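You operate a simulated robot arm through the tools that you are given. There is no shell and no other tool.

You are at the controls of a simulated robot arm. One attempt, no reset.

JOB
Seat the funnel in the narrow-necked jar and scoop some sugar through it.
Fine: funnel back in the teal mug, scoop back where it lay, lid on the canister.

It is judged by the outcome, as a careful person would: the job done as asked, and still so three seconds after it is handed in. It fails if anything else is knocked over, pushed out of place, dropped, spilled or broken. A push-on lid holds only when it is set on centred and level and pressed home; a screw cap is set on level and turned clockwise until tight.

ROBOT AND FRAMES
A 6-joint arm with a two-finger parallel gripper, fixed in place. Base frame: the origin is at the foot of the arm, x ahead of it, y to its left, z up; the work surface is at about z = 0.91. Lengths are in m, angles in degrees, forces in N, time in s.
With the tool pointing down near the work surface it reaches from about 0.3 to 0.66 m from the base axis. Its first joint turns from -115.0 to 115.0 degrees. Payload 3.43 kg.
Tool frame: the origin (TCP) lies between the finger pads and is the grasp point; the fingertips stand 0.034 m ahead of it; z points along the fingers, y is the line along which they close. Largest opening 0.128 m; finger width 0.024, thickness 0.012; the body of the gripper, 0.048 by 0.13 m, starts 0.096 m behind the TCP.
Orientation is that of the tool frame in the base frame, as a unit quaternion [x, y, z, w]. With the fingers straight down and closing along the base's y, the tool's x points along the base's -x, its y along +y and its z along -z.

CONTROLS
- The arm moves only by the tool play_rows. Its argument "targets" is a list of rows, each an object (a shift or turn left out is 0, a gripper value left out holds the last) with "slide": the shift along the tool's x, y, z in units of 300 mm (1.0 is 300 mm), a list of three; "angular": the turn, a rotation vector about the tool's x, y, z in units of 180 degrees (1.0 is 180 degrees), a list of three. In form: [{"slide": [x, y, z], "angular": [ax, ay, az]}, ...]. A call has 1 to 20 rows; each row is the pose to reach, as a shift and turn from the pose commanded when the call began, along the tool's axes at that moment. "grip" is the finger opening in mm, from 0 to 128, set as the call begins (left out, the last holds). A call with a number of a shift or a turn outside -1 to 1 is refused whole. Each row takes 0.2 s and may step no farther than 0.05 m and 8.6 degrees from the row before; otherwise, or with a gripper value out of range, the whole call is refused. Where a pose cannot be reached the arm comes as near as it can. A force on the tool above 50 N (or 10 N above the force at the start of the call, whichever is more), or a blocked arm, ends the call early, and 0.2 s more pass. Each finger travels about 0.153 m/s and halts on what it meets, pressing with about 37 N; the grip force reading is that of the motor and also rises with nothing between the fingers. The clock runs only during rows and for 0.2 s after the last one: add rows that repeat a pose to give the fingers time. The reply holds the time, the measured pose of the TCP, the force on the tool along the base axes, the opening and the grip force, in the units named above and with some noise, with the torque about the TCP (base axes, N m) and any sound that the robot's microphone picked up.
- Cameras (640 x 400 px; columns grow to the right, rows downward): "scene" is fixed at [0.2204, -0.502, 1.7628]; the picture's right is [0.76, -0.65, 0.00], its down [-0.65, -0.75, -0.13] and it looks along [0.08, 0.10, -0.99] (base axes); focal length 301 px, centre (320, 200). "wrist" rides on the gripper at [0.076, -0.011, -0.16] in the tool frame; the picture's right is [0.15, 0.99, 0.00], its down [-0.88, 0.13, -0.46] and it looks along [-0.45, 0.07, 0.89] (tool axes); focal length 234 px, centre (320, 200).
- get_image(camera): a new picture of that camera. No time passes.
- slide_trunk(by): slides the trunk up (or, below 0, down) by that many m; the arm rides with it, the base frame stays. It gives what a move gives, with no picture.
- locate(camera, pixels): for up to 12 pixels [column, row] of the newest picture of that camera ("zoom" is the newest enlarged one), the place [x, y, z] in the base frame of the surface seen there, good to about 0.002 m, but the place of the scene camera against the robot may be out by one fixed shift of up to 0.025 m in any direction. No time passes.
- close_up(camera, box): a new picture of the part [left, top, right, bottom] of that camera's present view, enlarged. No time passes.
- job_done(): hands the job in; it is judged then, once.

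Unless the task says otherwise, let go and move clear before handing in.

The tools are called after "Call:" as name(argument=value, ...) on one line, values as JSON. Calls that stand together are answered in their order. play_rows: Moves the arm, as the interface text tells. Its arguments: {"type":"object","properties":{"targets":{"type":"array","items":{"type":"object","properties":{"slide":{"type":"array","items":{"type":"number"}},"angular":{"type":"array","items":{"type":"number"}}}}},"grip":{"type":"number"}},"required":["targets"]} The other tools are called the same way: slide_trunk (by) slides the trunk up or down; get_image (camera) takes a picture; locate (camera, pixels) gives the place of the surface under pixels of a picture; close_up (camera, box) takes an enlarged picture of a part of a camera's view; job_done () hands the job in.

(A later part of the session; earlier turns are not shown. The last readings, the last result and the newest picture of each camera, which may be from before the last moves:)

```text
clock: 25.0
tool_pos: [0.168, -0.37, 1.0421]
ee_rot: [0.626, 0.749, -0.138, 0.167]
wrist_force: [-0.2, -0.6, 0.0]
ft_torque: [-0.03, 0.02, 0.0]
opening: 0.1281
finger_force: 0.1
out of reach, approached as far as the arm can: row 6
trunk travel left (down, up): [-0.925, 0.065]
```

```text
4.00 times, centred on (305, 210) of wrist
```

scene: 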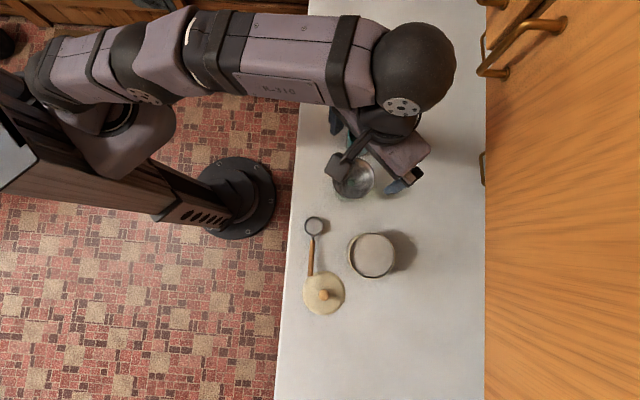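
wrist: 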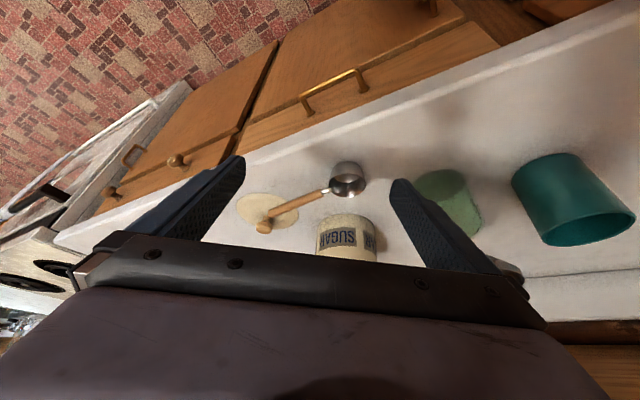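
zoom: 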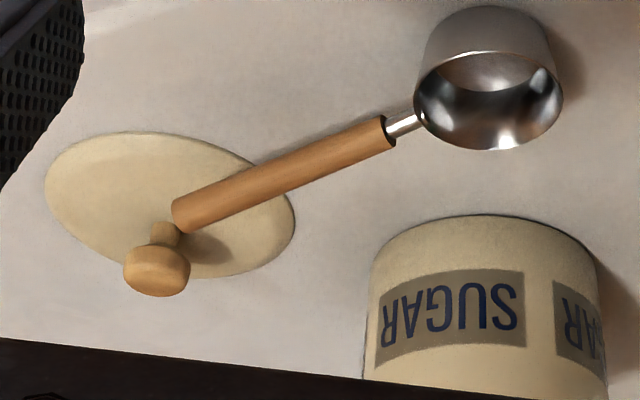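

The cup's rim is at z≈0.939, centre (0.230,-0.462), radius ~25 mm, and the handle axis rises ~8° toward (-0.68,-0.72). Before gripping it I'll return to vertical and look at the canister's top.

Call:
play_rows(targets=[{"slide": [-0.05, 0.0146, -0.0607], "angular": [0, 0.0232, 0]}, {"slide": [-0.1, 0.0292, -0.1213], "angular": [0, 0.0463, 0]}, {"slide": [-0.15, 0.0439, -0.182], "angular": [0, 0.0695, 0]}, {"slide": [-0.2, 0.0585, -0.2427], "angular": [0, 0.0926, 0]}, {"slide": [-0.25, 0.0731, -0.3033], "angular": [0, 0.1158, 0]}, {"slide": [-0.299, 0.0877, -0.364], "angular": [0, 0.1389, 0]}, {"slide": [-0.299, 0.0877, -0.364], "angular": [0, 0.1389, 0]}])

```text
clock: 26.6
tool_pos: [0.2001, -0.4008, 1.1803]
ee_rot: [0.642, 0.766, 0.0, 0.0]
wrist_force: [-0.2, -0.2, -0.3]
ft_torque: [-0.02, -0.01, -0.02]
opening: 0.128
finger_force: 0.1
out of reach, approached as far as the arm can: row 1
trunk travel left (down, up): [-0.925, 0.065]
```

Back to vertical. Now I'll move over toward the canister for a centred view.

Call:
play_rows(targets=[{"slide": [-0.1, 0.0185, 0.0134], "angular": [0, 0, -0.0167]}, {"slide": [-0.2, 0.0371, 0.0268], "angular": [0, 0, -0.0333]}, {"slide": [-0.3, 0.0556, 0.0402], "angular": [0, 0, -0.05]}, {"slide": [-0.4, 0.0742, 0.0536], "angular": [0, 0, -0.0667]}, {"slide": [-0.5, 0.0927, 0.067], "angular": [0, 0, -0.0833]}, {"slide": [-0.5, 0.0927, 0.067], "angular": [0, 0, -0.0833]}])

Call:
get_image(camera="wrist")

Call:
close_up(camera="wrist", box=[250, 110, 390, 250])

```text
clock: 28.0
tool_pos: [0.2515, -0.5438, 1.1596]
ee_rot: [0.537, 0.844, -0.001, 0.0]
wrist_force: [0.7, 0.3, 0.3]
ft_torque: [-0.06, -0.03, 0.0]
opening: 0.1283
finger_force: 0.1
trunk travel left (down, up): [-0.925, 0.065]
```

```text
taken
```

wrist: 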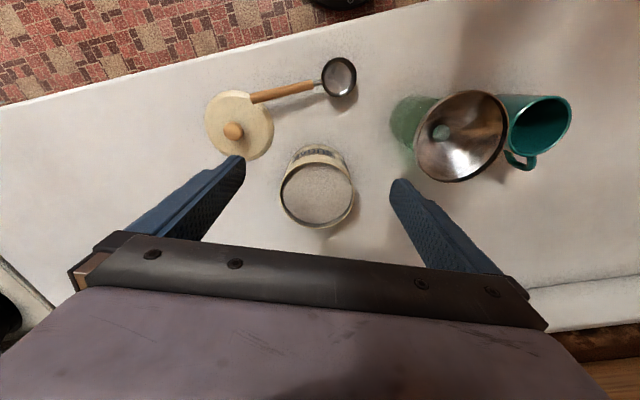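

```text
2.86 times, centred on (320, 180) of wrist
```

zoom: 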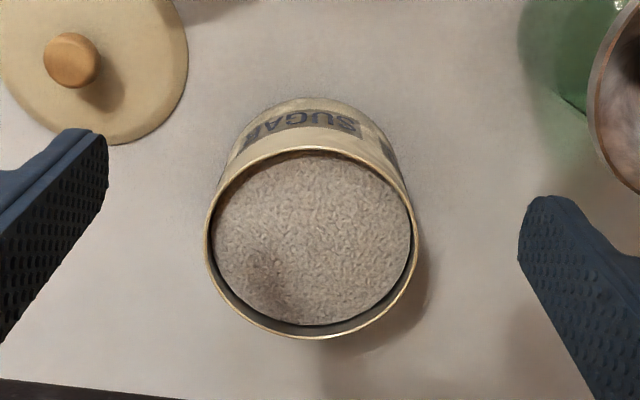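

The canister is well centred in view (zoom rim [207..418, 147..338]). I'll measure its rim, the sugar level and the lid's outline with depth points.

Call:
locate(camera="zoom", pixels=[[209, 240], [417, 236], [315, 148], [312, 336], [240, 175], [395, 180], [235, 300], [385, 300], [312, 240], [250, 240], [375, 240], [312, 310]])

Call:
close_up(camera="wrist", box=[190, 40, 370, 170])

Call:
locate(camera="zoom", pixels=[[157, 225], [150, 205], [60, 255], [285, 265], [190, 155], [155, 360], [240, 230], [100, 270], [440, 100], [500, 60], [560, 135], [250, 175]])

```text
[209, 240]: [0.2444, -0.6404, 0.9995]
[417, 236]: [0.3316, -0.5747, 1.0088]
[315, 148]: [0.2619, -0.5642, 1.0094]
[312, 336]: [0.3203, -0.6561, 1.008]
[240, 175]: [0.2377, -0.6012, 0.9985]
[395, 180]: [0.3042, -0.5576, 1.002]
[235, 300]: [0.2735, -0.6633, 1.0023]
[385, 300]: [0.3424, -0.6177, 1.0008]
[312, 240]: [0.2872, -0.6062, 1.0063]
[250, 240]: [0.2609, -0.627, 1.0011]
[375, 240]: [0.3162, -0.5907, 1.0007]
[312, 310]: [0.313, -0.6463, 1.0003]
```

```text
3.08 times, centred on (280, 105) of wrist
```

zoom: 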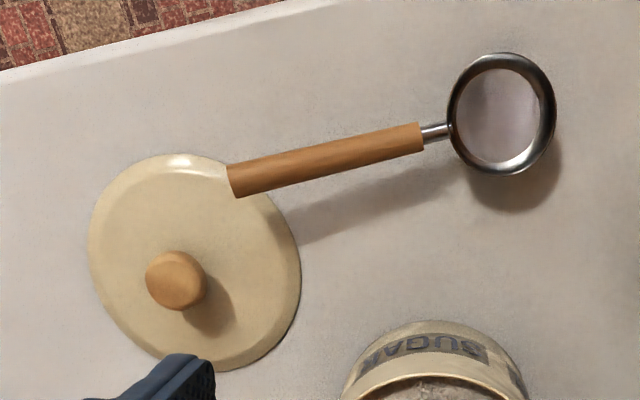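

```text
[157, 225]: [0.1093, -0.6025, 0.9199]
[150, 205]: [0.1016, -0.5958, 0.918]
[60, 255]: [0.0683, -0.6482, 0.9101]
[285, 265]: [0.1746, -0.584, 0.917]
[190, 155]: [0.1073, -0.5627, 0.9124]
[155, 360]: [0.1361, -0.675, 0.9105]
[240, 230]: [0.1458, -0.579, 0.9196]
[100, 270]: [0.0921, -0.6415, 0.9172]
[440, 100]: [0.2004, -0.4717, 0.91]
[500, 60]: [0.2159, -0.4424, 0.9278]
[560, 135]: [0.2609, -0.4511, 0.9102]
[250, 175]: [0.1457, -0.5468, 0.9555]
```

The canister's centre is (0.2895,-0.609), rim z≈1.009, sugar ~1.002, and the lid lies at (0.134,-0.608), ~9 mm thick. The canister is near the reach limit, so I'll test reach above it with a vertical tool while my hands are empty.

Call:
play_rows(targets=[{"slide": [-0.083, 0.0072, 0.05]}, {"slide": [-0.166, 0.0145, 0.1]}, {"slide": [-0.249, 0.0217, 0.15]}, {"slide": [-0.249, 0.0217, 0.2]}, {"slide": [-0.249, 0.0217, 0.2]}])

Call:
get_image(camera="scene")

Call:
get_image(camera="wrist")

```text
clock: 29.2
tool_pos: [0.269, -0.5563, 1.107]
ee_rot: [0.537, 0.844, 0.001, 0.0]
wrist_force: [0.1, -0.4, 0.4]
ft_torque: [-0.02, -0.02, 0.01]
opening: 0.128
finger_force: 0.1
out of reach, approached as far as the arm can: row 1, 2, 3, 4, 5
trunk travel left (down, up): [-0.925, 0.065]
```

```text
taken
```

scene: 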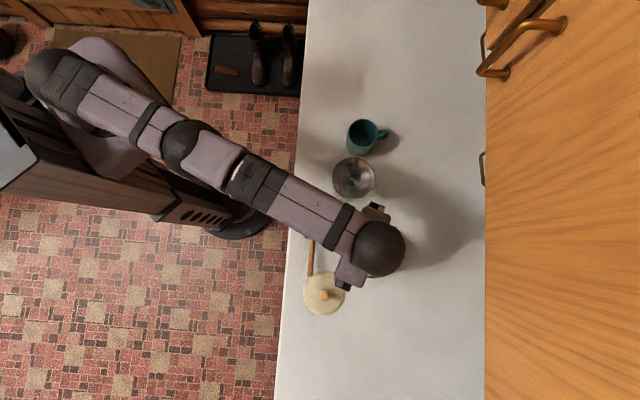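

```text
taken
```

wrist: 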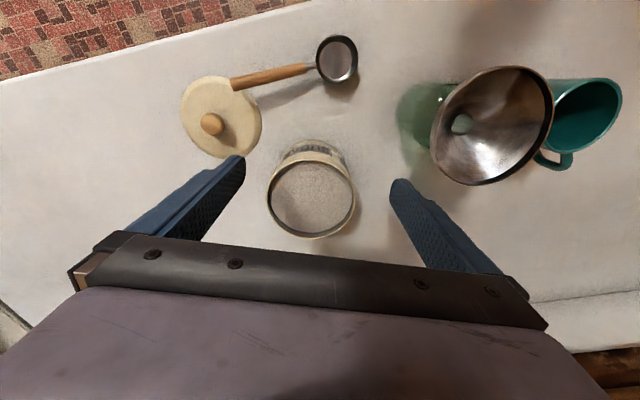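

At this trunk height the vertical tool only reaches r≈0.62 at z 1.107, so the arm runs out above the canister. I'll raise the trunk 0.06 m to gain reach, then retest.

Call:
slide_trunk(by=0.06)

```text
clock: 30.2
tool_pos: [0.2675, -0.5557, 1.1667]
ee_rot: [0.537, 0.844, 0.0, 0.0]
wrist_force: [-0.3, 0.5, 0.8]
ft_torque: [0.04, 0.02, -0.01]
opening: 0.1281
finger_force: 0.0
trunk travel left (down, up): [-0.985, 0.005]
```

Trunk is up 0.06. I'll send a null row to see what pose the controller considers commanded.

Call:
play_rows(targets=[{"slide": [0, 0, 0]}, {"slide": [0, 0, 0]}])

```text
clock: 30.8
tool_pos: [0.2681, -0.5557, 1.1666]
ee_rot: [0.537, 0.844, 0.0, 0.0]
wrist_force: [0.1, -0.2, 0.4]
ft_torque: [0.02, -0.02, -0.01]
opening: 0.1279
finger_force: 0.0
trunk travel left (down, up): [-0.985, 0.005]
```

The commanded pose equals the actual one. Now I'll test the outward reach at z≈1.07 above the canister (tips ~1.035, above the 1.009 rim).

Call:
play_rows(targets=[{"slide": [0, 0, 0.1]}, {"slide": [0, 0, 0.2]}, {"slide": [0, 0, 0.32]}, {"slide": [-0.06, 0, 0.32]}, {"slide": [-0.12, 0, 0.32]}, {"slide": [-0.18, 0, 0.32]}, {"slide": [-0.18, 0, 0.32]}])

Call:
get_image(camera="wrist")

```text
clock: 32.4
tool_pos: [0.273, -0.5639, 1.07]
ee_rot: [0.536, 0.844, 0.0, 0.0]
wrist_force: [-0.9, 1.1, -0.2]
ft_torque: [0.0, -0.02, -0.01]
opening: 0.128
finger_force: 0.0
out of reach, approached as far as the arm can: row 4, 5, 6, 7
trunk travel left (down, up): [-0.985, 0.005]
```

```text
taken
```

wrist: 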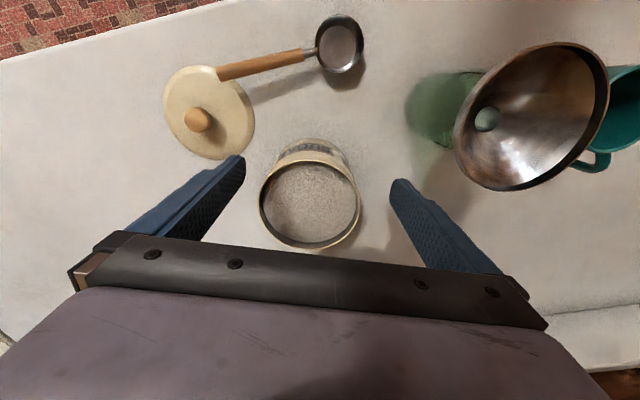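

Reach at z 1.07 is r≈0.627 vertical, so I'll grip the scoop far back on its handle with the tool leaning 45° toward the cup; then digging keeps the wrist inside reach. First I'll rise and yaw to line up with the handle (azimuth ~46°).

Call:
play_rows(targets=[{"slide": [0, 0, -0.15], "angular": [0, 0, -0.0413]}, {"slide": [0, 0, -0.3], "angular": [0, 0, -0.0825]}, {"slide": [0, 0, -0.45], "angular": [0, 0, -0.1238]}, {"slide": [0.0297, -0.0085, -0.5], "angular": [0, 0, -0.165]}, {"slide": [0.0594, -0.017, -0.5], "angular": [0, 0, -0.2063]}, {"slide": [0.0892, -0.0255, -0.5], "angular": [0, 0, -0.2476]}, {"slide": [0.1189, -0.034, -0.5], "angular": [0, 0, -0.2888]}, {"slide": [0.1486, -0.0425, -0.5], "angular": [0, 0, -0.3301]}, {"slide": [0.1783, -0.051, -0.5], "angular": [0, 0, -0.3713]}, {"slide": [0.208, -0.0595, -0.5], "angular": [0, 0, -0.4126]}, {"slide": [0.2377, -0.068, -0.5], "angular": [0, 0, -0.4539]}, {"slide": [0.2675, -0.0765, -0.5], "angular": [0, 0, -0.4951]}, {"slide": [0.2972, -0.085, -0.5], "angular": [0, 0, -0.5364]}, {"slide": [0.3269, -0.0935, -0.5], "angular": [0, 0, -0.5776]}, {"slide": [0.3566, -0.102, -0.5], "angular": [0, 0, -0.6189]}, {"slide": [0.3566, -0.102, -0.5], "angular": [0, 0, -0.6189]}], grip=60)

Call:
get_image(camera="wrist")

Call:
get_image(camera="scene")

```text
clock: 35.8
tool_pos: [0.2097, -0.5177, 1.3087]
ee_rot: [-0.395, 0.918, 0.011, 0.0]
wrist_force: [0.8, 0.2, 0.2]
ft_torque: [-0.01, 0.03, 0.0]
opening: 0.06
finger_force: 0.0
out of reach, approached as far as the arm can: row 2, 3, 4, 5, 7, 8, 9, 10, 11, 12, 13, 14, 15, 16
trunk travel left (down, up): [-0.985, 0.005]
```

```text
taken
```

wrist: 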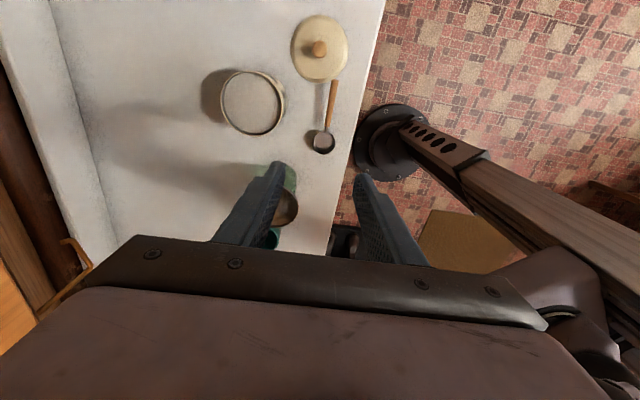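

```text
taken
```

scene: 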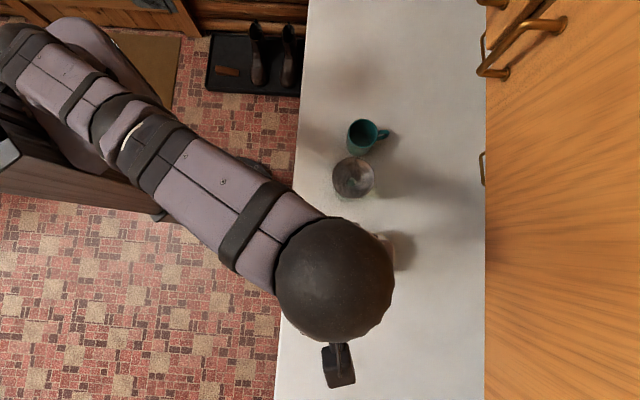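

The yaw is right (46.5°) but the arm ended at z 1.309, higher than commanded, flagged out of reach. I'll send a null row to see whether it settles, before planning further.

Call:
play_rows(targets=[{"slide": [0, 0, 0]}, {"slide": [0, 0, 0]}])

```text
clock: 36.4
tool_pos: [0.2111, -0.5179, 1.3073]
ee_rot: [-0.395, 0.919, 0.012, 0.002]
wrist_force: [-1.1, -0.5, 0.5]
ft_torque: [0.01, 0.0, 0.0]
opening: 0.0599
finger_force: 0.0
trunk travel left (down, up): [-0.985, 0.005]
```

It is holding there as the new commanded pose. I'll test whether it can come straight down from here.

Call:
play_rows(targets=[{"slide": [0, 0, 0.06]}, {"slide": [0, 0, 0.12]}, {"slide": [0, 0, 0.18]}, {"slide": [0, 0, 0.24]}, {"slide": [0, 0, 0.24]}])

Call:
get_image(camera="scene")

```text
clock: 37.6
tool_pos: [0.2084, -0.5177, 1.299]
ee_rot: [-0.395, 0.919, 0.02, 0.003]
wrist_force: [0.1, 0.1, -0.4]
ft_torque: [0.0, -0.01, 0.0]
opening: 0.0599
finger_force: 0.2
out of reach, approached as far as the arm can: row 1, 2, 3, 4, 5
trunk travel left (down, up): [-0.985, 0.005]
```

```text
taken
```

scene: 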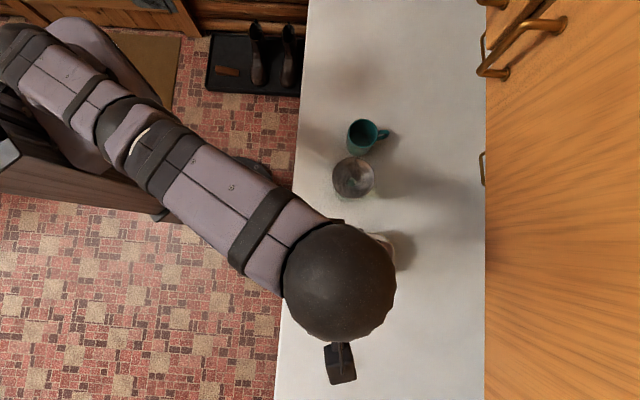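

At this yaw the wrist hits a joint limit and can't come down, so I'll use the mirrored grasp instead: same finger line, but the tool's x toward the cup (yaw -133.6°), which also suits digging with the tool leaning outward. I'll yaw back first.

Call:
play_rows(targets=[{"slide": [-0.0086, 0.0109, 0.0236], "angular": [0, 0, 0.0444]}, {"slide": [-0.0171, 0.0218, 0.0471], "angular": [0, 0, 0.0889]}, {"slide": [-0.0257, 0.0327, 0.0707], "angular": [0, 0, 0.1333]}, {"slide": [-0.0343, 0.0436, 0.0943], "angular": [0, 0, 0.1778]}, {"slide": [-0.0429, 0.0545, 0.1179], "angular": [0, 0, 0.2222]}, {"slide": [-0.0514, 0.0654, 0.1414], "angular": [0, 0, 0.2667]}, {"slide": [-0.06, 0.0764, 0.165], "angular": [0, 0, 0.3111]}, {"slide": [-0.0686, 0.0873, 0.1886], "angular": [0, 0, 0.3556]}, {"slide": [-0.0771, 0.0982, 0.2121], "angular": [0, 0, 0.4]}, {"slide": [-0.0857, 0.1091, 0.2357], "angular": [0, 0, 0.4444]}, {"slide": [-0.0943, 0.12, 0.2593], "angular": [0, 0, 0.4889]}, {"slide": [-0.1029, 0.1309, 0.2829], "angular": [0, 0, 0.5333]}, {"slide": [-0.1114, 0.1418, 0.3064], "angular": [0, 0, 0.5778]}, {"slide": [-0.12, 0.1527, 0.33], "angular": [0, 0, 0.6222]}, {"slide": [-0.12, 0.1527, 0.33], "angular": [0, 0, 0.6222]}])

```text
clock: 40.8
tool_pos: [0.2188, -0.5157, 1.2862]
ee_rot: [0.542, 0.84, 0.021, -0.024]
wrist_force: [0.0, 0.2, -0.4]
ft_torque: [-0.04, -0.04, 0.03]
opening: 0.0598
finger_force: 0.0
out of reach, approached as far as the arm can: row 1, 2, 3, 4, 5, 6, 7, 8, 9, 10, 11, 12, 13, 14, 15
trunk travel left (down, up): [-0.985, 0.005]
```

The arm is still stuck at stretch even with the yaw undone: it seems caught straight-elbowed on its reach sphere. I'll follow the sphere outward and down to where it was fine before, then draw inward.

Call:
play_rows(targets=[{"slide": [-0.025, 0, 0.069]}, {"slide": [-0.05, 0, 0.138]}, {"slide": [-0.075, 0, 0.207]}, {"slide": [-0.1, 0, 0.276]}, {"slide": [-0.125, 0, 0.345]}, {"slide": [-0.15, 0, 0.414]}, {"slide": [-0.175, 0, 0.483]}, {"slide": [-0.199, 0, 0.553]}, {"slide": [-0.199, 0, 0.553]}])

Call:
get_image(camera="scene")

```text
clock: 42.8
tool_pos: [0.2417, -0.5558, 1.1158]
ee_rot: [0.54, 0.841, 0.019, -0.023]
wrist_force: [0.6, -0.6, -0.2]
ft_torque: [-0.01, -0.02, 0.0]
opening: 0.06
finger_force: 0.0
out of reach, approached as far as the arm can: row 1, 2, 3, 4, 5
trunk travel left (down, up): [-0.985, 0.005]
```

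```text
taken
```

scene: 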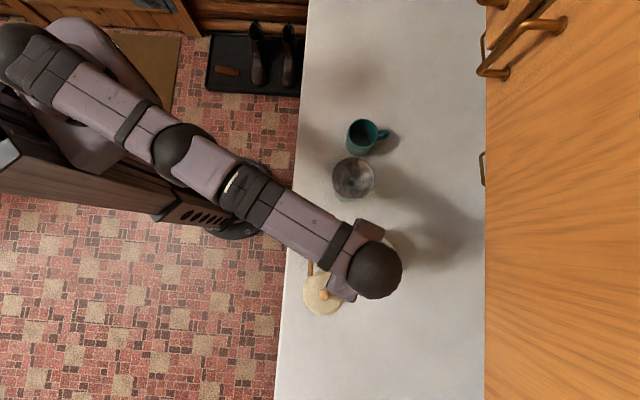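

It's free again here (rows 6–9 reachable). I'll draw inward at this height and take out the ~3.5° lean.

Call:
play_rows(targets=[{"slide": [0.05, 0, 0.01], "angular": [0, -0.004, 0]}, {"slide": [0.1, 0, 0.01], "angular": [0, -0.008, 0]}, {"slide": [0.15, 0, 0.01], "angular": [0, -0.012, 0]}, {"slide": [0.2, 0, 0.01], "angular": [0, -0.016, 0]}, {"slide": [0.25, 0, 0.01], "angular": [0, -0.019, 0]}, {"slide": [0.3, 0, 0.01], "angular": [0, -0.019, 0]}, {"slide": [0.3, 0, 0.01], "angular": [0, -0.019, 0]}])

```text
clock: 44.4
tool_pos: [0.2385, -0.566, 1.1287]
ee_rot: [0.541, 0.841, 0.006, -0.001]
wrist_force: [0.4, 0.3, -0.2]
ft_torque: [0.01, -0.01, -0.01]
opening: 0.0597
finger_force: 0.0
out of reach, approached as far as the arm can: row 1, 2, 3, 4, 5, 6, 7
trunk travel left (down, up): [-0.985, 0.005]
```

Still straight-elbowed: the elbow seems to have flipped past straight when I rose from full stretch. I'll carry the arm over to the free counter area beyond the mug (azimuth ~-15°), high up, and unflip it there by stretching and pressing downward in free space.

Call:
play_rows(targets=[{"slide": [0.04, 0, -0.1]}, {"slide": [0.08, 0, -0.2]}, {"slide": [0.114, 0, -0.3]}, {"slide": [0.114, 0.05, -0.4], "angular": [0, 0, -0.008]}, {"slide": [0.1143, 0.1553, -0.4], "angular": [0, 0, -0.0241]}, {"slide": [0.1257, 0.3013, -0.4], "angular": [0, 0, -0.0481]}, {"slide": [0.1483, 0.4457, -0.4], "angular": [0, 0, -0.0722]}, {"slide": [0.1813, 0.5877, -0.4], "angular": [0, 0, -0.0963]}, {"slide": [0.2253, 0.7273, -0.4], "angular": [0, 0, -0.1204]}, {"slide": [0.2797, 0.863, -0.4], "angular": [0, 0, -0.1444]}, {"slide": [0.3443, 0.9943, -0.4], "angular": [0, 0, -0.1685]}, {"slide": [0.3443, 0.9943, -0.4], "angular": [0, 0, -0.1685]}])

Call:
get_image(camera="scene")

```text
clock: 47.0
tool_pos: [0.4687, -0.3531, 1.3036]
ee_rot: [0.301, 0.953, 0.01, -0.013]
wrist_force: [-0.2, -0.5, -0.3]
ft_torque: [0.0, -0.02, 0.02]
opening: 0.06
finger_force: 0.0
out of reach, approached as far as the arm can: row 1, 2, 3, 4, 5, 6, 7, 8, 9, 10, 11, 12
trunk travel left (down, up): [-0.985, 0.005]
```

```text
taken
```

scene: 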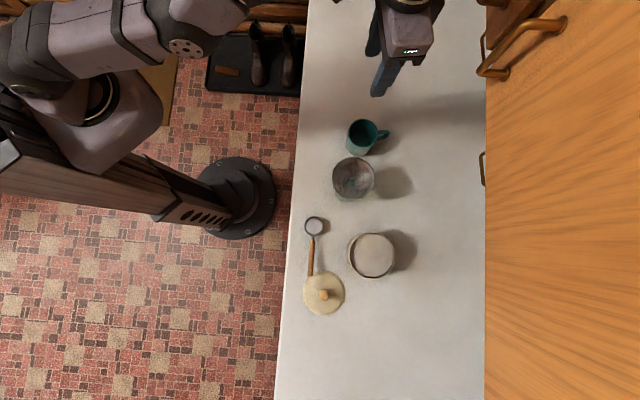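

The view now shows a bent arm (elbow near [190,40]) with the hand over the mug area at z 1.30. I'll test whether it comes down freely now.

Call:
play_rows(targets=[{"slide": [0.05, 0, 0.08]}, {"slide": [0.1, 0, 0.16]}, {"slide": [0.15, 0, 0.24]}, {"slide": [0.15, 0, 0.24]}])

Call:
get_image(camera="scene")

```text
clock: 48.0
tool_pos: [0.4693, -0.3531, 1.313]
ee_rot: [0.303, 0.953, 0.007, -0.006]
wrist_force: [0.3, -0.4, 0.0]
ft_torque: [-0.01, 0.02, -0.02]
opening: 0.0597
finger_force: 0.0
out of reach, approached as far as the arm can: row 1, 2, 3, 4
trunk travel left (down, up): [-0.985, 0.005]
```

```text
taken
```

scene: 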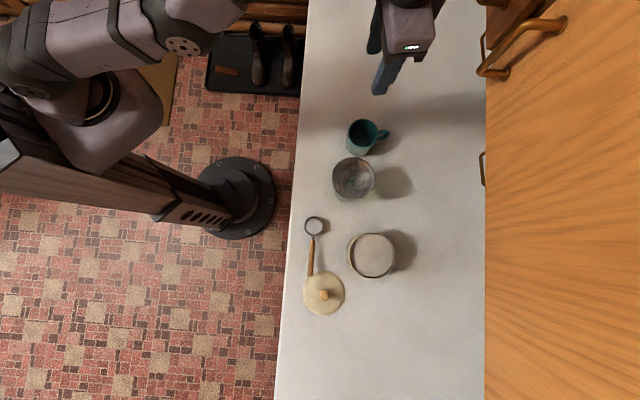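

It's still constrained here. I'll use the scene camera's depth on the arm itself (links around [30,50], [120,40], [188,45], [405,20]) to understand its present posture.

Call:
locate(camera="scene", pixels=[[10, 45], [40, 40], [70, 30], [100, 30], [130, 25], [160, 20], [185, 45], [210, 10], [235, 5], [390, 8], [415, 30], [100, 95]])

Call:
get_image(camera="wrist")

```text
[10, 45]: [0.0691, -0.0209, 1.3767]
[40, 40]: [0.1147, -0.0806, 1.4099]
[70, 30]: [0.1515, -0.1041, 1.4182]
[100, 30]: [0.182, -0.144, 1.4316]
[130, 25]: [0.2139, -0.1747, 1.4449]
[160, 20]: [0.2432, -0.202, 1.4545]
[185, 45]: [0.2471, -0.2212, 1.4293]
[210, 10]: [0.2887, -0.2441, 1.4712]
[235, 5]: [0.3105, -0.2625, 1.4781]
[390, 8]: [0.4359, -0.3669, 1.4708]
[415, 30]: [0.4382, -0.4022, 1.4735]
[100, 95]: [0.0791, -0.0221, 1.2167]
```

```text
taken
```

wrist: 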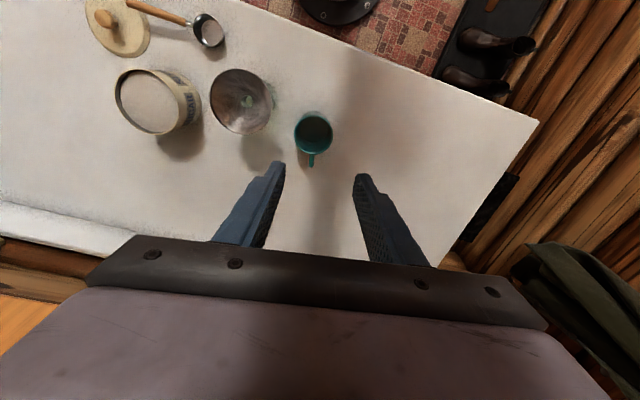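

The arm's surface rises in a straight line (z 1.36→1.46), confirming a straight elbow. Going up from full stretch bent it the wrong way, so I'll stretch fully outward over the empty counter (azimuth ~-20°) and then press down to bend it back.

Call:
play_rows(targets=[{"slide": [-0.02, 0.123, 0.075], "angular": [0, 0, -0.019]}, {"slide": [-0.04, 0.246, 0.151], "angular": [0, 0, -0.038]}, {"slide": [-0.06, 0.368, 0.226], "angular": [0, 0, -0.056]}, {"slide": [-0.08, 0.491, 0.302], "angular": [0, 0, -0.075]}, {"slide": [-0.1, 0.614, 0.377], "angular": [0, 0, -0.094]}, {"slide": [-0.167, 0.634, 0.488], "angular": [0, 0, -0.094]}, {"slide": [-0.235, 0.655, 0.6], "angular": [0, 0, -0.094]}, {"slide": [-0.302, 0.675, 0.71], "angular": [0, 0, -0.094]}, {"slide": [-0.302, 0.675, 0.71], "angular": [0, 0, -0.094]}])

```text
clock: 50.0
tool_pos: [0.6228, -0.2205, 1.0959]
ee_rot: [0.159, 0.987, 0.003, 0.002]
wrist_force: [0.3, -0.2, -0.4]
ft_torque: [0.01, -0.02, 0.06]
opening: 0.06
finger_force: 0.0
out of reach, approached as far as the arm can: row 1, 2, 3, 4, 6, 7, 8, 9
trunk travel left (down, up): [-0.985, 0.005]
```

Now it reached r=0.661, the true stretch. From here I'll press down and draw inward.

Call:
play_rows(targets=[{"slide": [0.01, 0, 0.06]}, {"slide": [0.03, 0, 0.12]}, {"slide": [0.06, 0, 0.18]}, {"slide": [0.1, 0, 0.24]}, {"slide": [0.15, 0, 0.26]}, {"slide": [0.22, 0, 0.26]}, {"slide": [0.3, 0, 0.26]}, {"slide": [0.3, 0, 0.26]}])

```text
clock: 51.8
tool_pos: [0.5359, -0.1937, 1.0186]
ee_rot: [0.159, 0.987, 0.003, 0.001]
wrist_force: [-0.5, -0.1, -0.4]
ft_torque: [-0.01, 0.03, -0.01]
opening: 0.06
finger_force: 0.1
trunk travel left (down, up): [-0.985, 0.005]
```

All rows were reachable, so the elbow is bent the right way again. I'll rise to z≈1.2 and swing back toward the work area at r≈0.55, staying well inside reach from now on.

Call:
play_rows(targets=[{"slide": [0, 0, -0.15]}, {"slide": [0, 0, -0.3]}, {"slide": [0.02, 0, -0.45]}, {"slide": [0.05, -0.03, -0.6]}, {"slide": [0.075, -0.129, -0.6], "angular": [0, 0, 0.025]}, {"slide": [0.095, -0.2717, -0.6], "angular": [0, 0, 0.05]}, {"slide": [0.126, -0.4123, -0.6], "angular": [0, 0, 0.075]}, {"slide": [0.168, -0.55, -0.6], "angular": [0, 0, 0.1]}, {"slide": [0.2207, -0.684, -0.6], "angular": [0, 0, 0.125]}, {"slide": [0.2837, -0.8133, -0.6], "angular": [0, 0, 0.15]}, {"slide": [0.3567, -0.9373, -0.6], "angular": [0, 0, 0.178]}, {"slide": [0.3567, -0.9373, -0.6], "angular": [0, 0, 0.178]}])

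Call:
get_image(camera="scene")

```text
clock: 54.4
tool_pos: [0.3441, -0.4264, 1.1963]
ee_rot: [0.427, 0.904, 0.004, 0.001]
wrist_force: [0.7, -0.9, 0.0]
ft_torque: [0.0, 0.07, 0.0]
opening: 0.0599
finger_force: 0.0
trunk travel left (down, up): [-0.985, 0.005]
```

```text
taken
```

scene: 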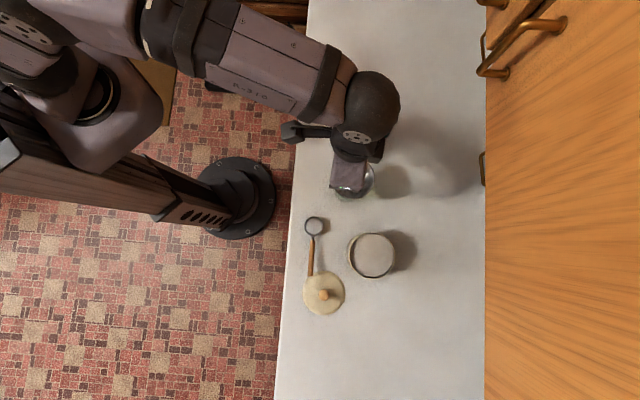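

Good, a normal bent-elbow posture. I'll measure the arm's joints once here so I can judge its true reach.

Call:
locate(camera="scene", pixels=[[20, 35], [60, 10], [170, 20], [230, 40], [280, 70], [320, 85], [372, 95], [362, 137], [348, 170], [345, 195], [292, 132], [100, 95]])

```text
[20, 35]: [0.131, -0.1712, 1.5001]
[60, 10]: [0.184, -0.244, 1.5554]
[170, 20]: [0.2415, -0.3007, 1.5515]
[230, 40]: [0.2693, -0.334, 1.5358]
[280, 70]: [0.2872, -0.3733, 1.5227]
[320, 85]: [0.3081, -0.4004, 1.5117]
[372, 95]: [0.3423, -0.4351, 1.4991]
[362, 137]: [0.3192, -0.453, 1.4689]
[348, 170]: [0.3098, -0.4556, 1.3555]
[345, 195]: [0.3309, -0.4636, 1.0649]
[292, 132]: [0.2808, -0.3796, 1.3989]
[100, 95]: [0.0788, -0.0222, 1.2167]
```

The wrist centre sits ~0.24 m above the TCP and the shoulder near z 1.30, so I must keep the wrist within ~0.61 m. Now I'll go above the scoop handle with yaw -133.6° (mirrored grasp).

Call:
play_rows(targets=[{"slide": [0.0102, -0.0618, 0], "angular": [0, 0, 0.0419]}, {"slide": [0.0204, -0.1236, 0], "angular": [0, 0, 0.0838]}, {"slide": [0.0305, -0.1855, 0], "angular": [0, 0, 0.1257]}, {"slide": [0.0407, -0.2473, 0], "angular": [0, 0, 0.1676]}, {"slide": [0.0509, -0.3091, 0.04], "angular": [0, 0, 0.2096]}, {"slide": [0.0611, -0.3709, 0.08], "angular": [0, 0, 0.2515]}, {"slide": [0.0713, -0.4327, 0.13], "angular": [0, 0, 0.2934]}, {"slide": [0.0815, -0.4945, 0.18], "angular": [0, 0, 0.3353]}, {"slide": [0.0916, -0.5564, 0.23], "angular": [0, 0, 0.3772]}, {"slide": [0.1018, -0.6182, 0.28], "angular": [0, 0, 0.4191]}, {"slide": [0.112, -0.68, 0.333], "angular": [0, 0, 0.461]}, {"slide": [0.112, -0.68, 0.333], "angular": [0, 0, 0.461]}], grip=60)

Call:
get_image(camera="wrist")

Call:
get_image(camera="scene")

```text
clock: 57.0
tool_pos: [0.1663, -0.5302, 1.0953]
ee_rot: [0.918, 0.396, 0.004, -0.001]
wrist_force: [0.3, 0.1, -0.3]
ft_torque: [0.0, 0.04, 0.01]
opening: 0.06
finger_force: 0.0
trunk travel left (down, up): [-0.985, 0.005]
```

```text
taken
```

wrist: 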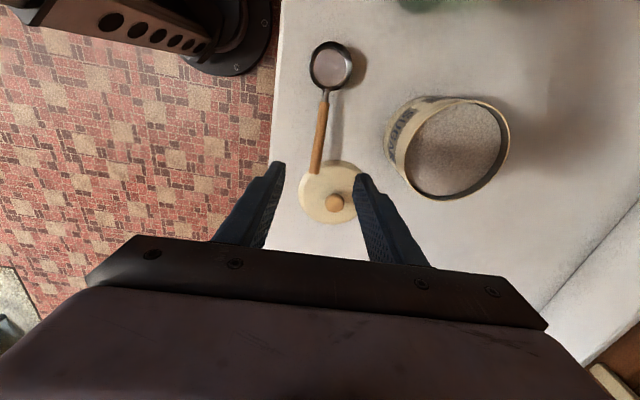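

```text
taken
```

scene: 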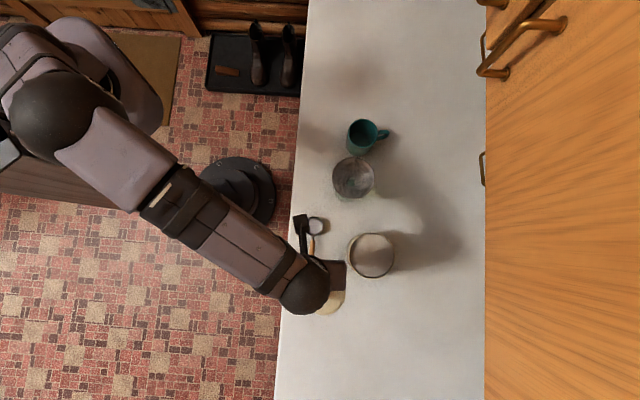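

Over the handle with yaw -133.3° and reachable; the handle runs at wrist [326,95]–[315,172] between the fingers. I'll verify its line with an enlarged view and depth points.

Call:
close_up(camera="wrist", box=[270, 30, 390, 230])

Call:
locate(camera="wrist", pixels=[[324, 97], [322, 110], [321, 120], [319, 135], [317, 150], [315, 165], [331, 46], [312, 66], [350, 66], [330, 88], [335, 203], [302, 200]])

```text
2.00 times, centred on (330, 130) of wrist
```

zoom: 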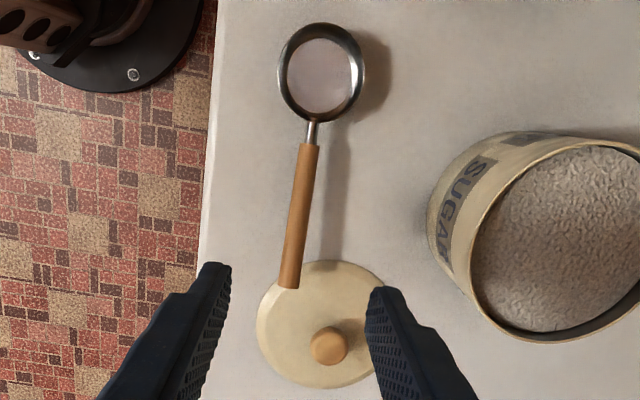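

```text
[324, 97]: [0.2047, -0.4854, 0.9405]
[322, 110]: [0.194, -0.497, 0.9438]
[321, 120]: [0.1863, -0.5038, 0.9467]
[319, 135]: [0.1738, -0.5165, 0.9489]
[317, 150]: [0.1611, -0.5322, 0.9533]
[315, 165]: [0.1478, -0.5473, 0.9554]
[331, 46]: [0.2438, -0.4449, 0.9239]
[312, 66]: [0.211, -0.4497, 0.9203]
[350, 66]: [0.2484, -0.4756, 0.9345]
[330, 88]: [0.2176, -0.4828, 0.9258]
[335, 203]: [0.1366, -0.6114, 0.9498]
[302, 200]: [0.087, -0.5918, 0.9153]
```

The handle line and my TCP agree within ~2–3 mm. I'll correct that and descend to grip height in stages, with the fingers opened 50 mm.

Call:
play_rows(targets=[{"slide": [0.008, -0.007, 0.1]}, {"slide": [0.008, -0.007, 0.2]}, {"slide": [0.008, -0.007, 0.3]}, {"slide": [0.008, -0.007, 0.38]}, {"slide": [0.008, -0.007, 0.38]}], grip=50)

Call:
get_image(camera="wrist")

Call:
close_up(camera="scene", box=[280, 205, 380, 325])

```text
clock: 58.2
tool_pos: [0.1683, -0.5287, 0.9796]
ee_rot: [0.918, 0.396, 0.004, -0.001]
wrist_force: [-0.9, 0.5, -0.2]
ft_torque: [0.03, -0.04, -0.01]
opening: 0.0502
finger_force: 0.0
trunk travel left (down, up): [-0.985, 0.005]
```

```text
taken
```

wrist: 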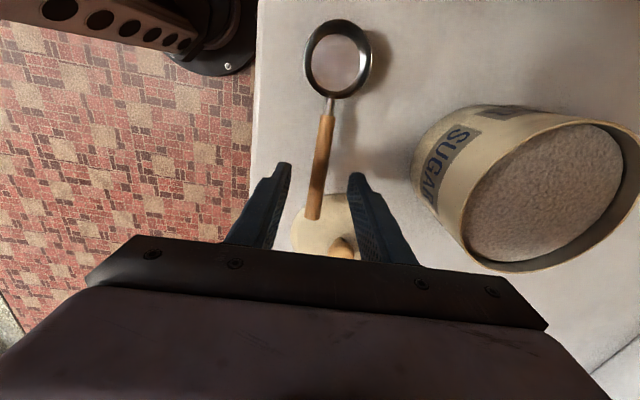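

```text
3.33 times, centred on (330, 265) of scene
```

zoom: 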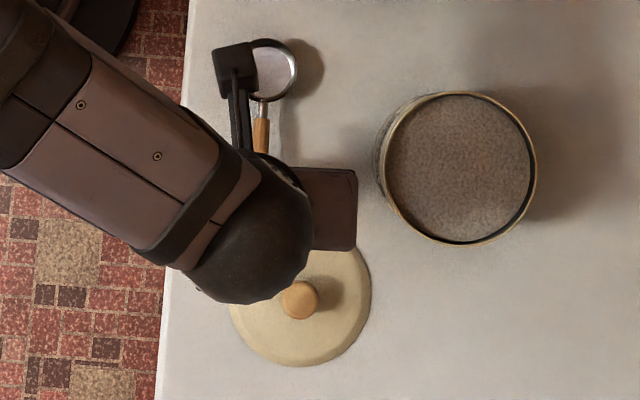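

The handle (col ~318) lies midway between the finger tips. I'll go down the last 29 mm (tips ~6 mm above the counter).

Call:
play_rows(targets=[{"slide": [0, 0, 0.035]}, {"slide": [0, 0, 0.07]}, {"slide": [0, 0, 0.096]}, {"slide": [0, 0, 0.096]}])

Call:
get_image(camera="wrist")

```text
clock: 59.2
tool_pos: [0.1681, -0.5265, 0.9534]
ee_rot: [0.918, 0.396, 0.005, -0.002]
wrist_force: [-0.7, -1.0, -0.1]
ft_torque: [0.05, 0.0, 0.0]
opening: 0.05
finger_force: 0.1
trunk travel left (down, up): [-0.985, 0.005]
```

```text
taken
```

wrist: 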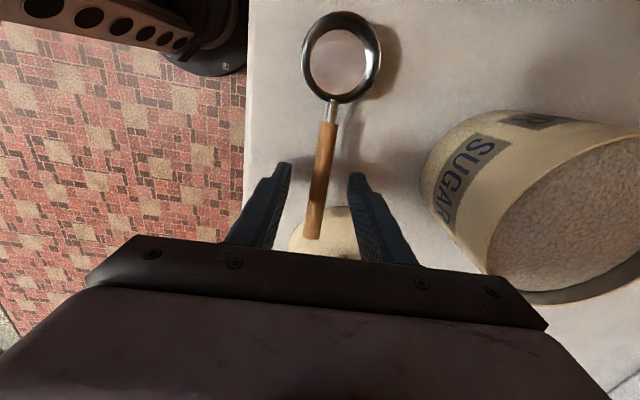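

In position (TCP z 0.953, no contact). I'll close on the handle.

Call:
play_rows(targets=[{"slide": [0, 0, 0]}, {"slide": [0, 0, 0]}, {"slide": [0, 0, 0]}, {"slide": [0, 0, 0]}], grip=5)

Call:
get_image(camera="wrist")

```text
clock: 60.2
tool_pos: [0.1688, -0.5271, 0.9536]
ee_rot: [0.918, 0.396, 0.004, -0.002]
wrist_force: [0.4, -0.1, -0.2]
ft_torque: [-0.08, -0.01, 0.01]
opening: 0.0129
finger_force: 36.9
trunk travel left (down, up): [-0.985, 0.005]
```

```text
taken
```

wrist: 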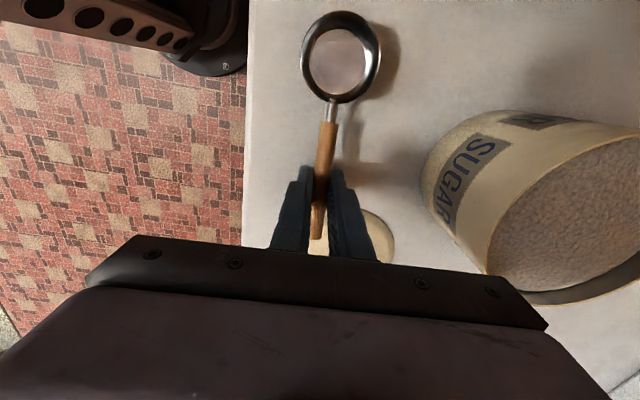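

The handle is gripped (12.9 mm, 37 N) and the cup didn't shift. I'll lift slowly and check it stays level.

Call:
play_rows(targets=[{"slide": [0, 0, -0.03]}, {"slide": [0, 0, -0.08]}, {"slide": [0, 0, -0.15]}, {"slide": [0, 0, -0.25]}, {"slide": [0, 0, -0.35]}, {"slide": [0, 0, -0.45]}, {"slide": [0, 0, -0.55]}, {"slide": [0, 0, -0.65]}, {"slide": [0, 0, -0.65]}])

Call:
get_image(camera="wrist")

Call:
get_image(camera="scene")

```text
clock: 62.2
tool_pos: [0.165, -0.5265, 1.1469]
ee_rot: [0.918, 0.396, 0.003, -0.002]
wrist_force: [0.3, -0.2, 0.6]
ft_torque: [-0.05, 0.06, -0.03]
opening: 0.0129
finger_force: 36.8
trunk travel left (down, up): [-0.985, 0.005]
```

```text
taken
```

wrist: 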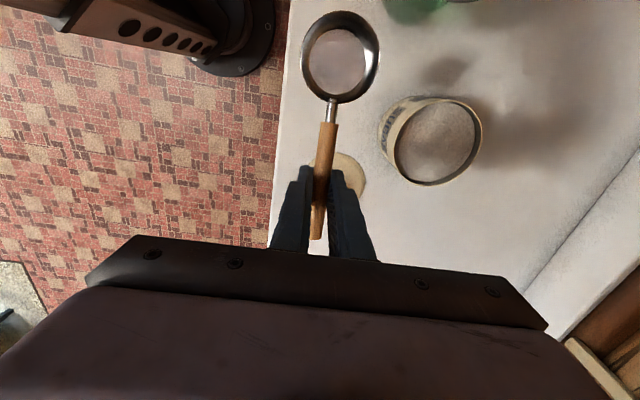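

```text
taken
```

scene: 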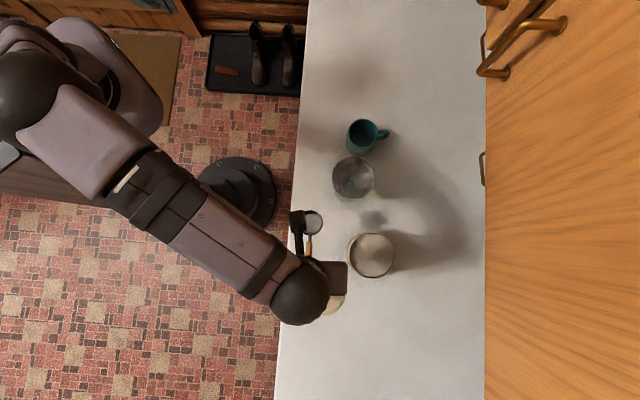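

The scoop is held level (cup unchanged at [341,57] after lifting) and the camera looks right into the cup. I'll now swing it to the canister's radial line, empty, staying above everything.

Call:
play_rows(targets=[{"slide": [0.0194, 0.0284, -0.01], "angular": [0, 0, -0.0425]}, {"slide": [0.0388, 0.0569, -0.02], "angular": [0, 0, -0.0849]}, {"slide": [0.0582, 0.0853, -0.02], "angular": [0, 0, -0.1274]}, {"slide": [0.0776, 0.1138, -0.02], "angular": [0, 0, -0.1699]}, {"slide": [0.0969, 0.1422, -0.02], "angular": [0, 0, -0.2123]}, {"slide": [0.1163, 0.1707, -0.02], "angular": [0, 0, -0.2548]}, {"slide": [0.1357, 0.1991, -0.02], "angular": [0, 0, -0.2973]}, {"slide": [0.1551, 0.2276, -0.02], "angular": [0, 0, -0.3397]}, {"slide": [0.1745, 0.256, -0.02], "angular": [0, 0, -0.3822]}, {"slide": [0.1745, 0.256, -0.02], "angular": [0, 0, -0.3822]}])

Call:
get_image(camera="wrist")

Call:
get_image(camera="scene")

```text
clock: 64.4
tool_pos: [0.2587, -0.5426, 1.1531]
ee_rot: [0.533, 0.846, 0.004, 0.0]
wrist_force: [0.2, -0.3, 0.9]
ft_torque: [-0.02, -0.01, 0.01]
opening: 0.0127
finger_force: 37.1
trunk travel left (down, up): [-0.985, 0.005]
```

```text
taken
```

wrist: 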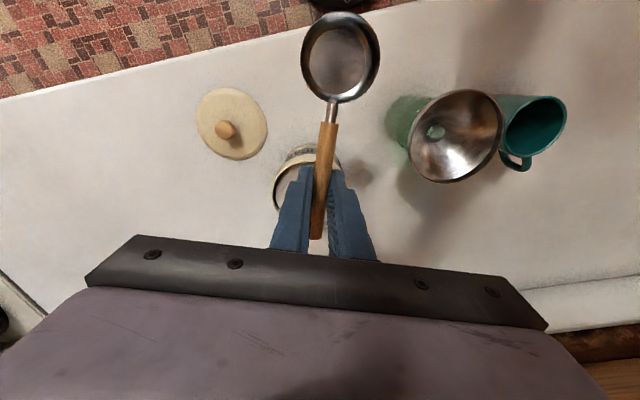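

```text
taken
```

scene: 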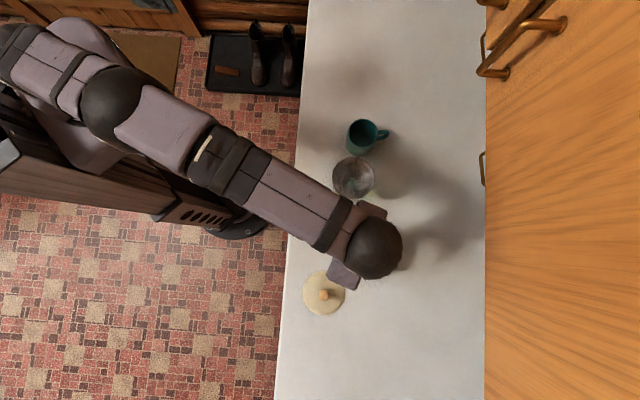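

Aligned on the radial line at yaw -64.4°. Now I'll pitch the cup 42° nose-down while moving out to hover over the canister.

Call:
play_rows(targets=[{"slide": [-0.0644, -0.0004, 0], "angular": [0, -0.0333, 0]}, {"slide": [-0.1289, -0.0009, 0], "angular": [0, -0.0667, 0]}, {"slide": [-0.1933, -0.0013, 0], "angular": [0, -0.1, 0]}, {"slide": [-0.2577, -0.0017, 0], "angular": [0, -0.1333, 0]}, {"slide": [-0.3221, -0.0021, 0], "angular": [0, -0.1667, 0]}, {"slide": [-0.3866, -0.0026, 0], "angular": [0, -0.2, 0]}, {"slide": [-0.451, -0.003, 0], "angular": [0, -0.2333, 0]}, {"slide": [-0.451, -0.003, 0], "angular": [0, -0.2333, 0]}])

Call:
get_image(camera="wrist")

Call:
get_image(camera="scene")

```text
clock: 66.2
tool_pos: [0.3154, -0.6638, 1.1543]
ee_rot: [0.5, 0.789, -0.188, 0.305]
wrist_force: [0.2, 0.0, -0.3]
ft_torque: [0.01, 0.0, 0.0]
opening: 0.0128
finger_force: 36.9
trunk travel left (down, up): [-0.985, 0.005]
```

```text
taken
```

wrist: 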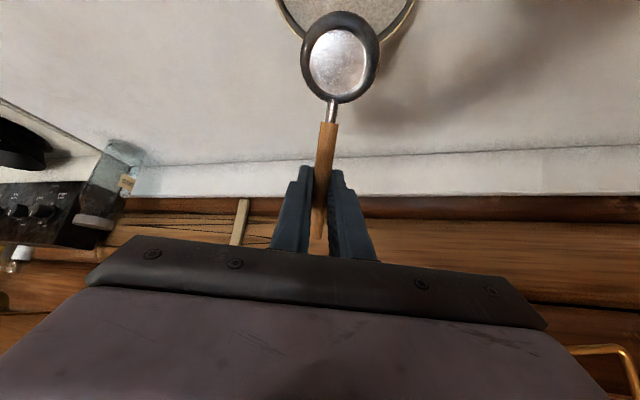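

```text
taken
```

scene: 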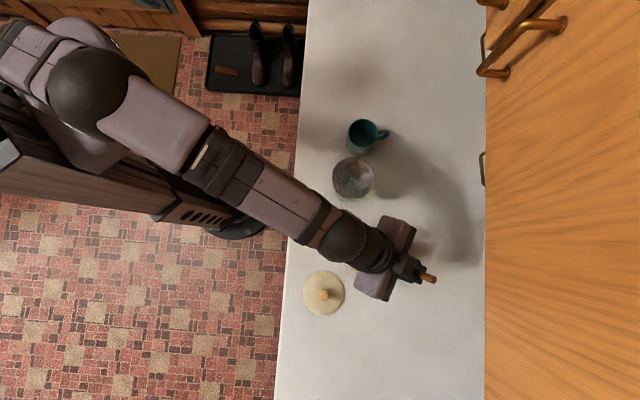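

The cup hovers over the canister, laterally centred (cup [341,57] vs. rim centre ~[345,0]). I'll lower it straight down, first to just short of the sugar.

Call:
play_rows(targets=[{"slide": [0.0223, 0, 0.0248]}, {"slide": [0.0446, 0, 0.0495]}, {"slide": [0.0669, 0, 0.0743]}, {"slide": [0.0892, 0, 0.0991]}, {"slide": [0.1115, 0, 0.1238]}, {"slide": [0.1115, 0, 0.1238]}])

Call:
get_image(camera="wrist")

Call:
close_up(camera="scene", box=[330, 200, 450, 300])

```text
clock: 67.6
tool_pos: [0.3153, -0.6638, 1.1032]
ee_rot: [0.5, 0.789, -0.187, 0.303]
wrist_force: [0.3, -0.6, -0.4]
ft_torque: [-0.02, -0.02, 0.0]
opening: 0.0128
finger_force: 36.7
trunk travel left (down, up): [-0.985, 0.005]
```

```text
taken
```

wrist: 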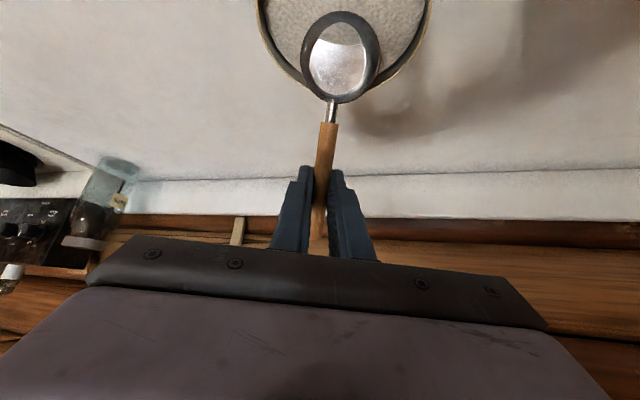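

```text
4.00 times, centred on (390, 250) of scene
```

zoom: 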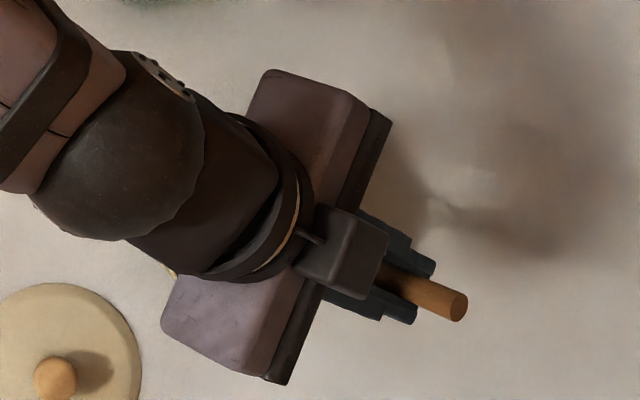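

No contact force yet; the cup is inside the rim. I'll push down into the sugar in small steps, watching the force.

Call:
play_rows(targets=[{"slide": [0.0112, 0, 0.0124]}, {"slide": [0.0223, 0, 0.0248]}, {"slide": [0.0335, 0, 0.0371]}, {"slide": [0.0446, 0, 0.0495]}, {"slide": [0.0446, 0, 0.0495]}])

Call:
get_image(camera="wrist")

```text
clock: 68.8
tool_pos: [0.3177, -0.6645, 1.0845]
ee_rot: [0.5, 0.789, -0.187, 0.304]
wrist_force: [0.2, -0.3, -0.8]
ft_torque: [-0.02, 0.01, 0.02]
opening: 0.0127
finger_force: 37.6
trunk travel left (down, up): [-0.985, 0.005]
```

```text
taken
```

wrist: 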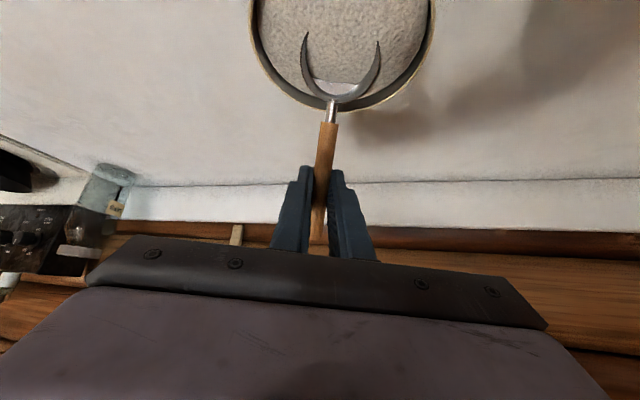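

The cup passes into the sugar without resistance and is half submerged (rim crescent at [340,70]). I'll go ~28 mm deeper so the mouth is under the surface, then push toward the robot side.

Call:
play_rows(targets=[{"slide": [0.0112, 0, 0.0124]}, {"slide": [0.0223, 0, 0.0248]}, {"slide": [0.0335, 0, 0.0371]}, {"slide": [0.0446, 0, 0.0495]}, {"slide": [0.0558, 0, 0.0619]}, {"slide": [0.0624, 0, 0.0693]}, {"slide": [0.0624, 0, 0.0693]}])

Call:
get_image(camera="wrist")

```text
clock: 70.4
tool_pos: [0.3164, -0.6639, 1.0548]
ee_rot: [0.5, 0.789, -0.187, 0.303]
wrist_force: [-0.6, -1.0, -1.7]
ft_torque: [-0.02, 0.0, -0.01]
opening: 0.0127
finger_force: 37.4
trunk travel left (down, up): [-0.985, 0.005]
```

```text
taken
```

wrist: 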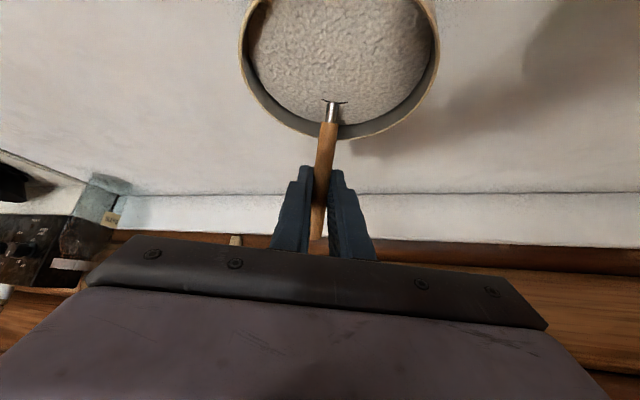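

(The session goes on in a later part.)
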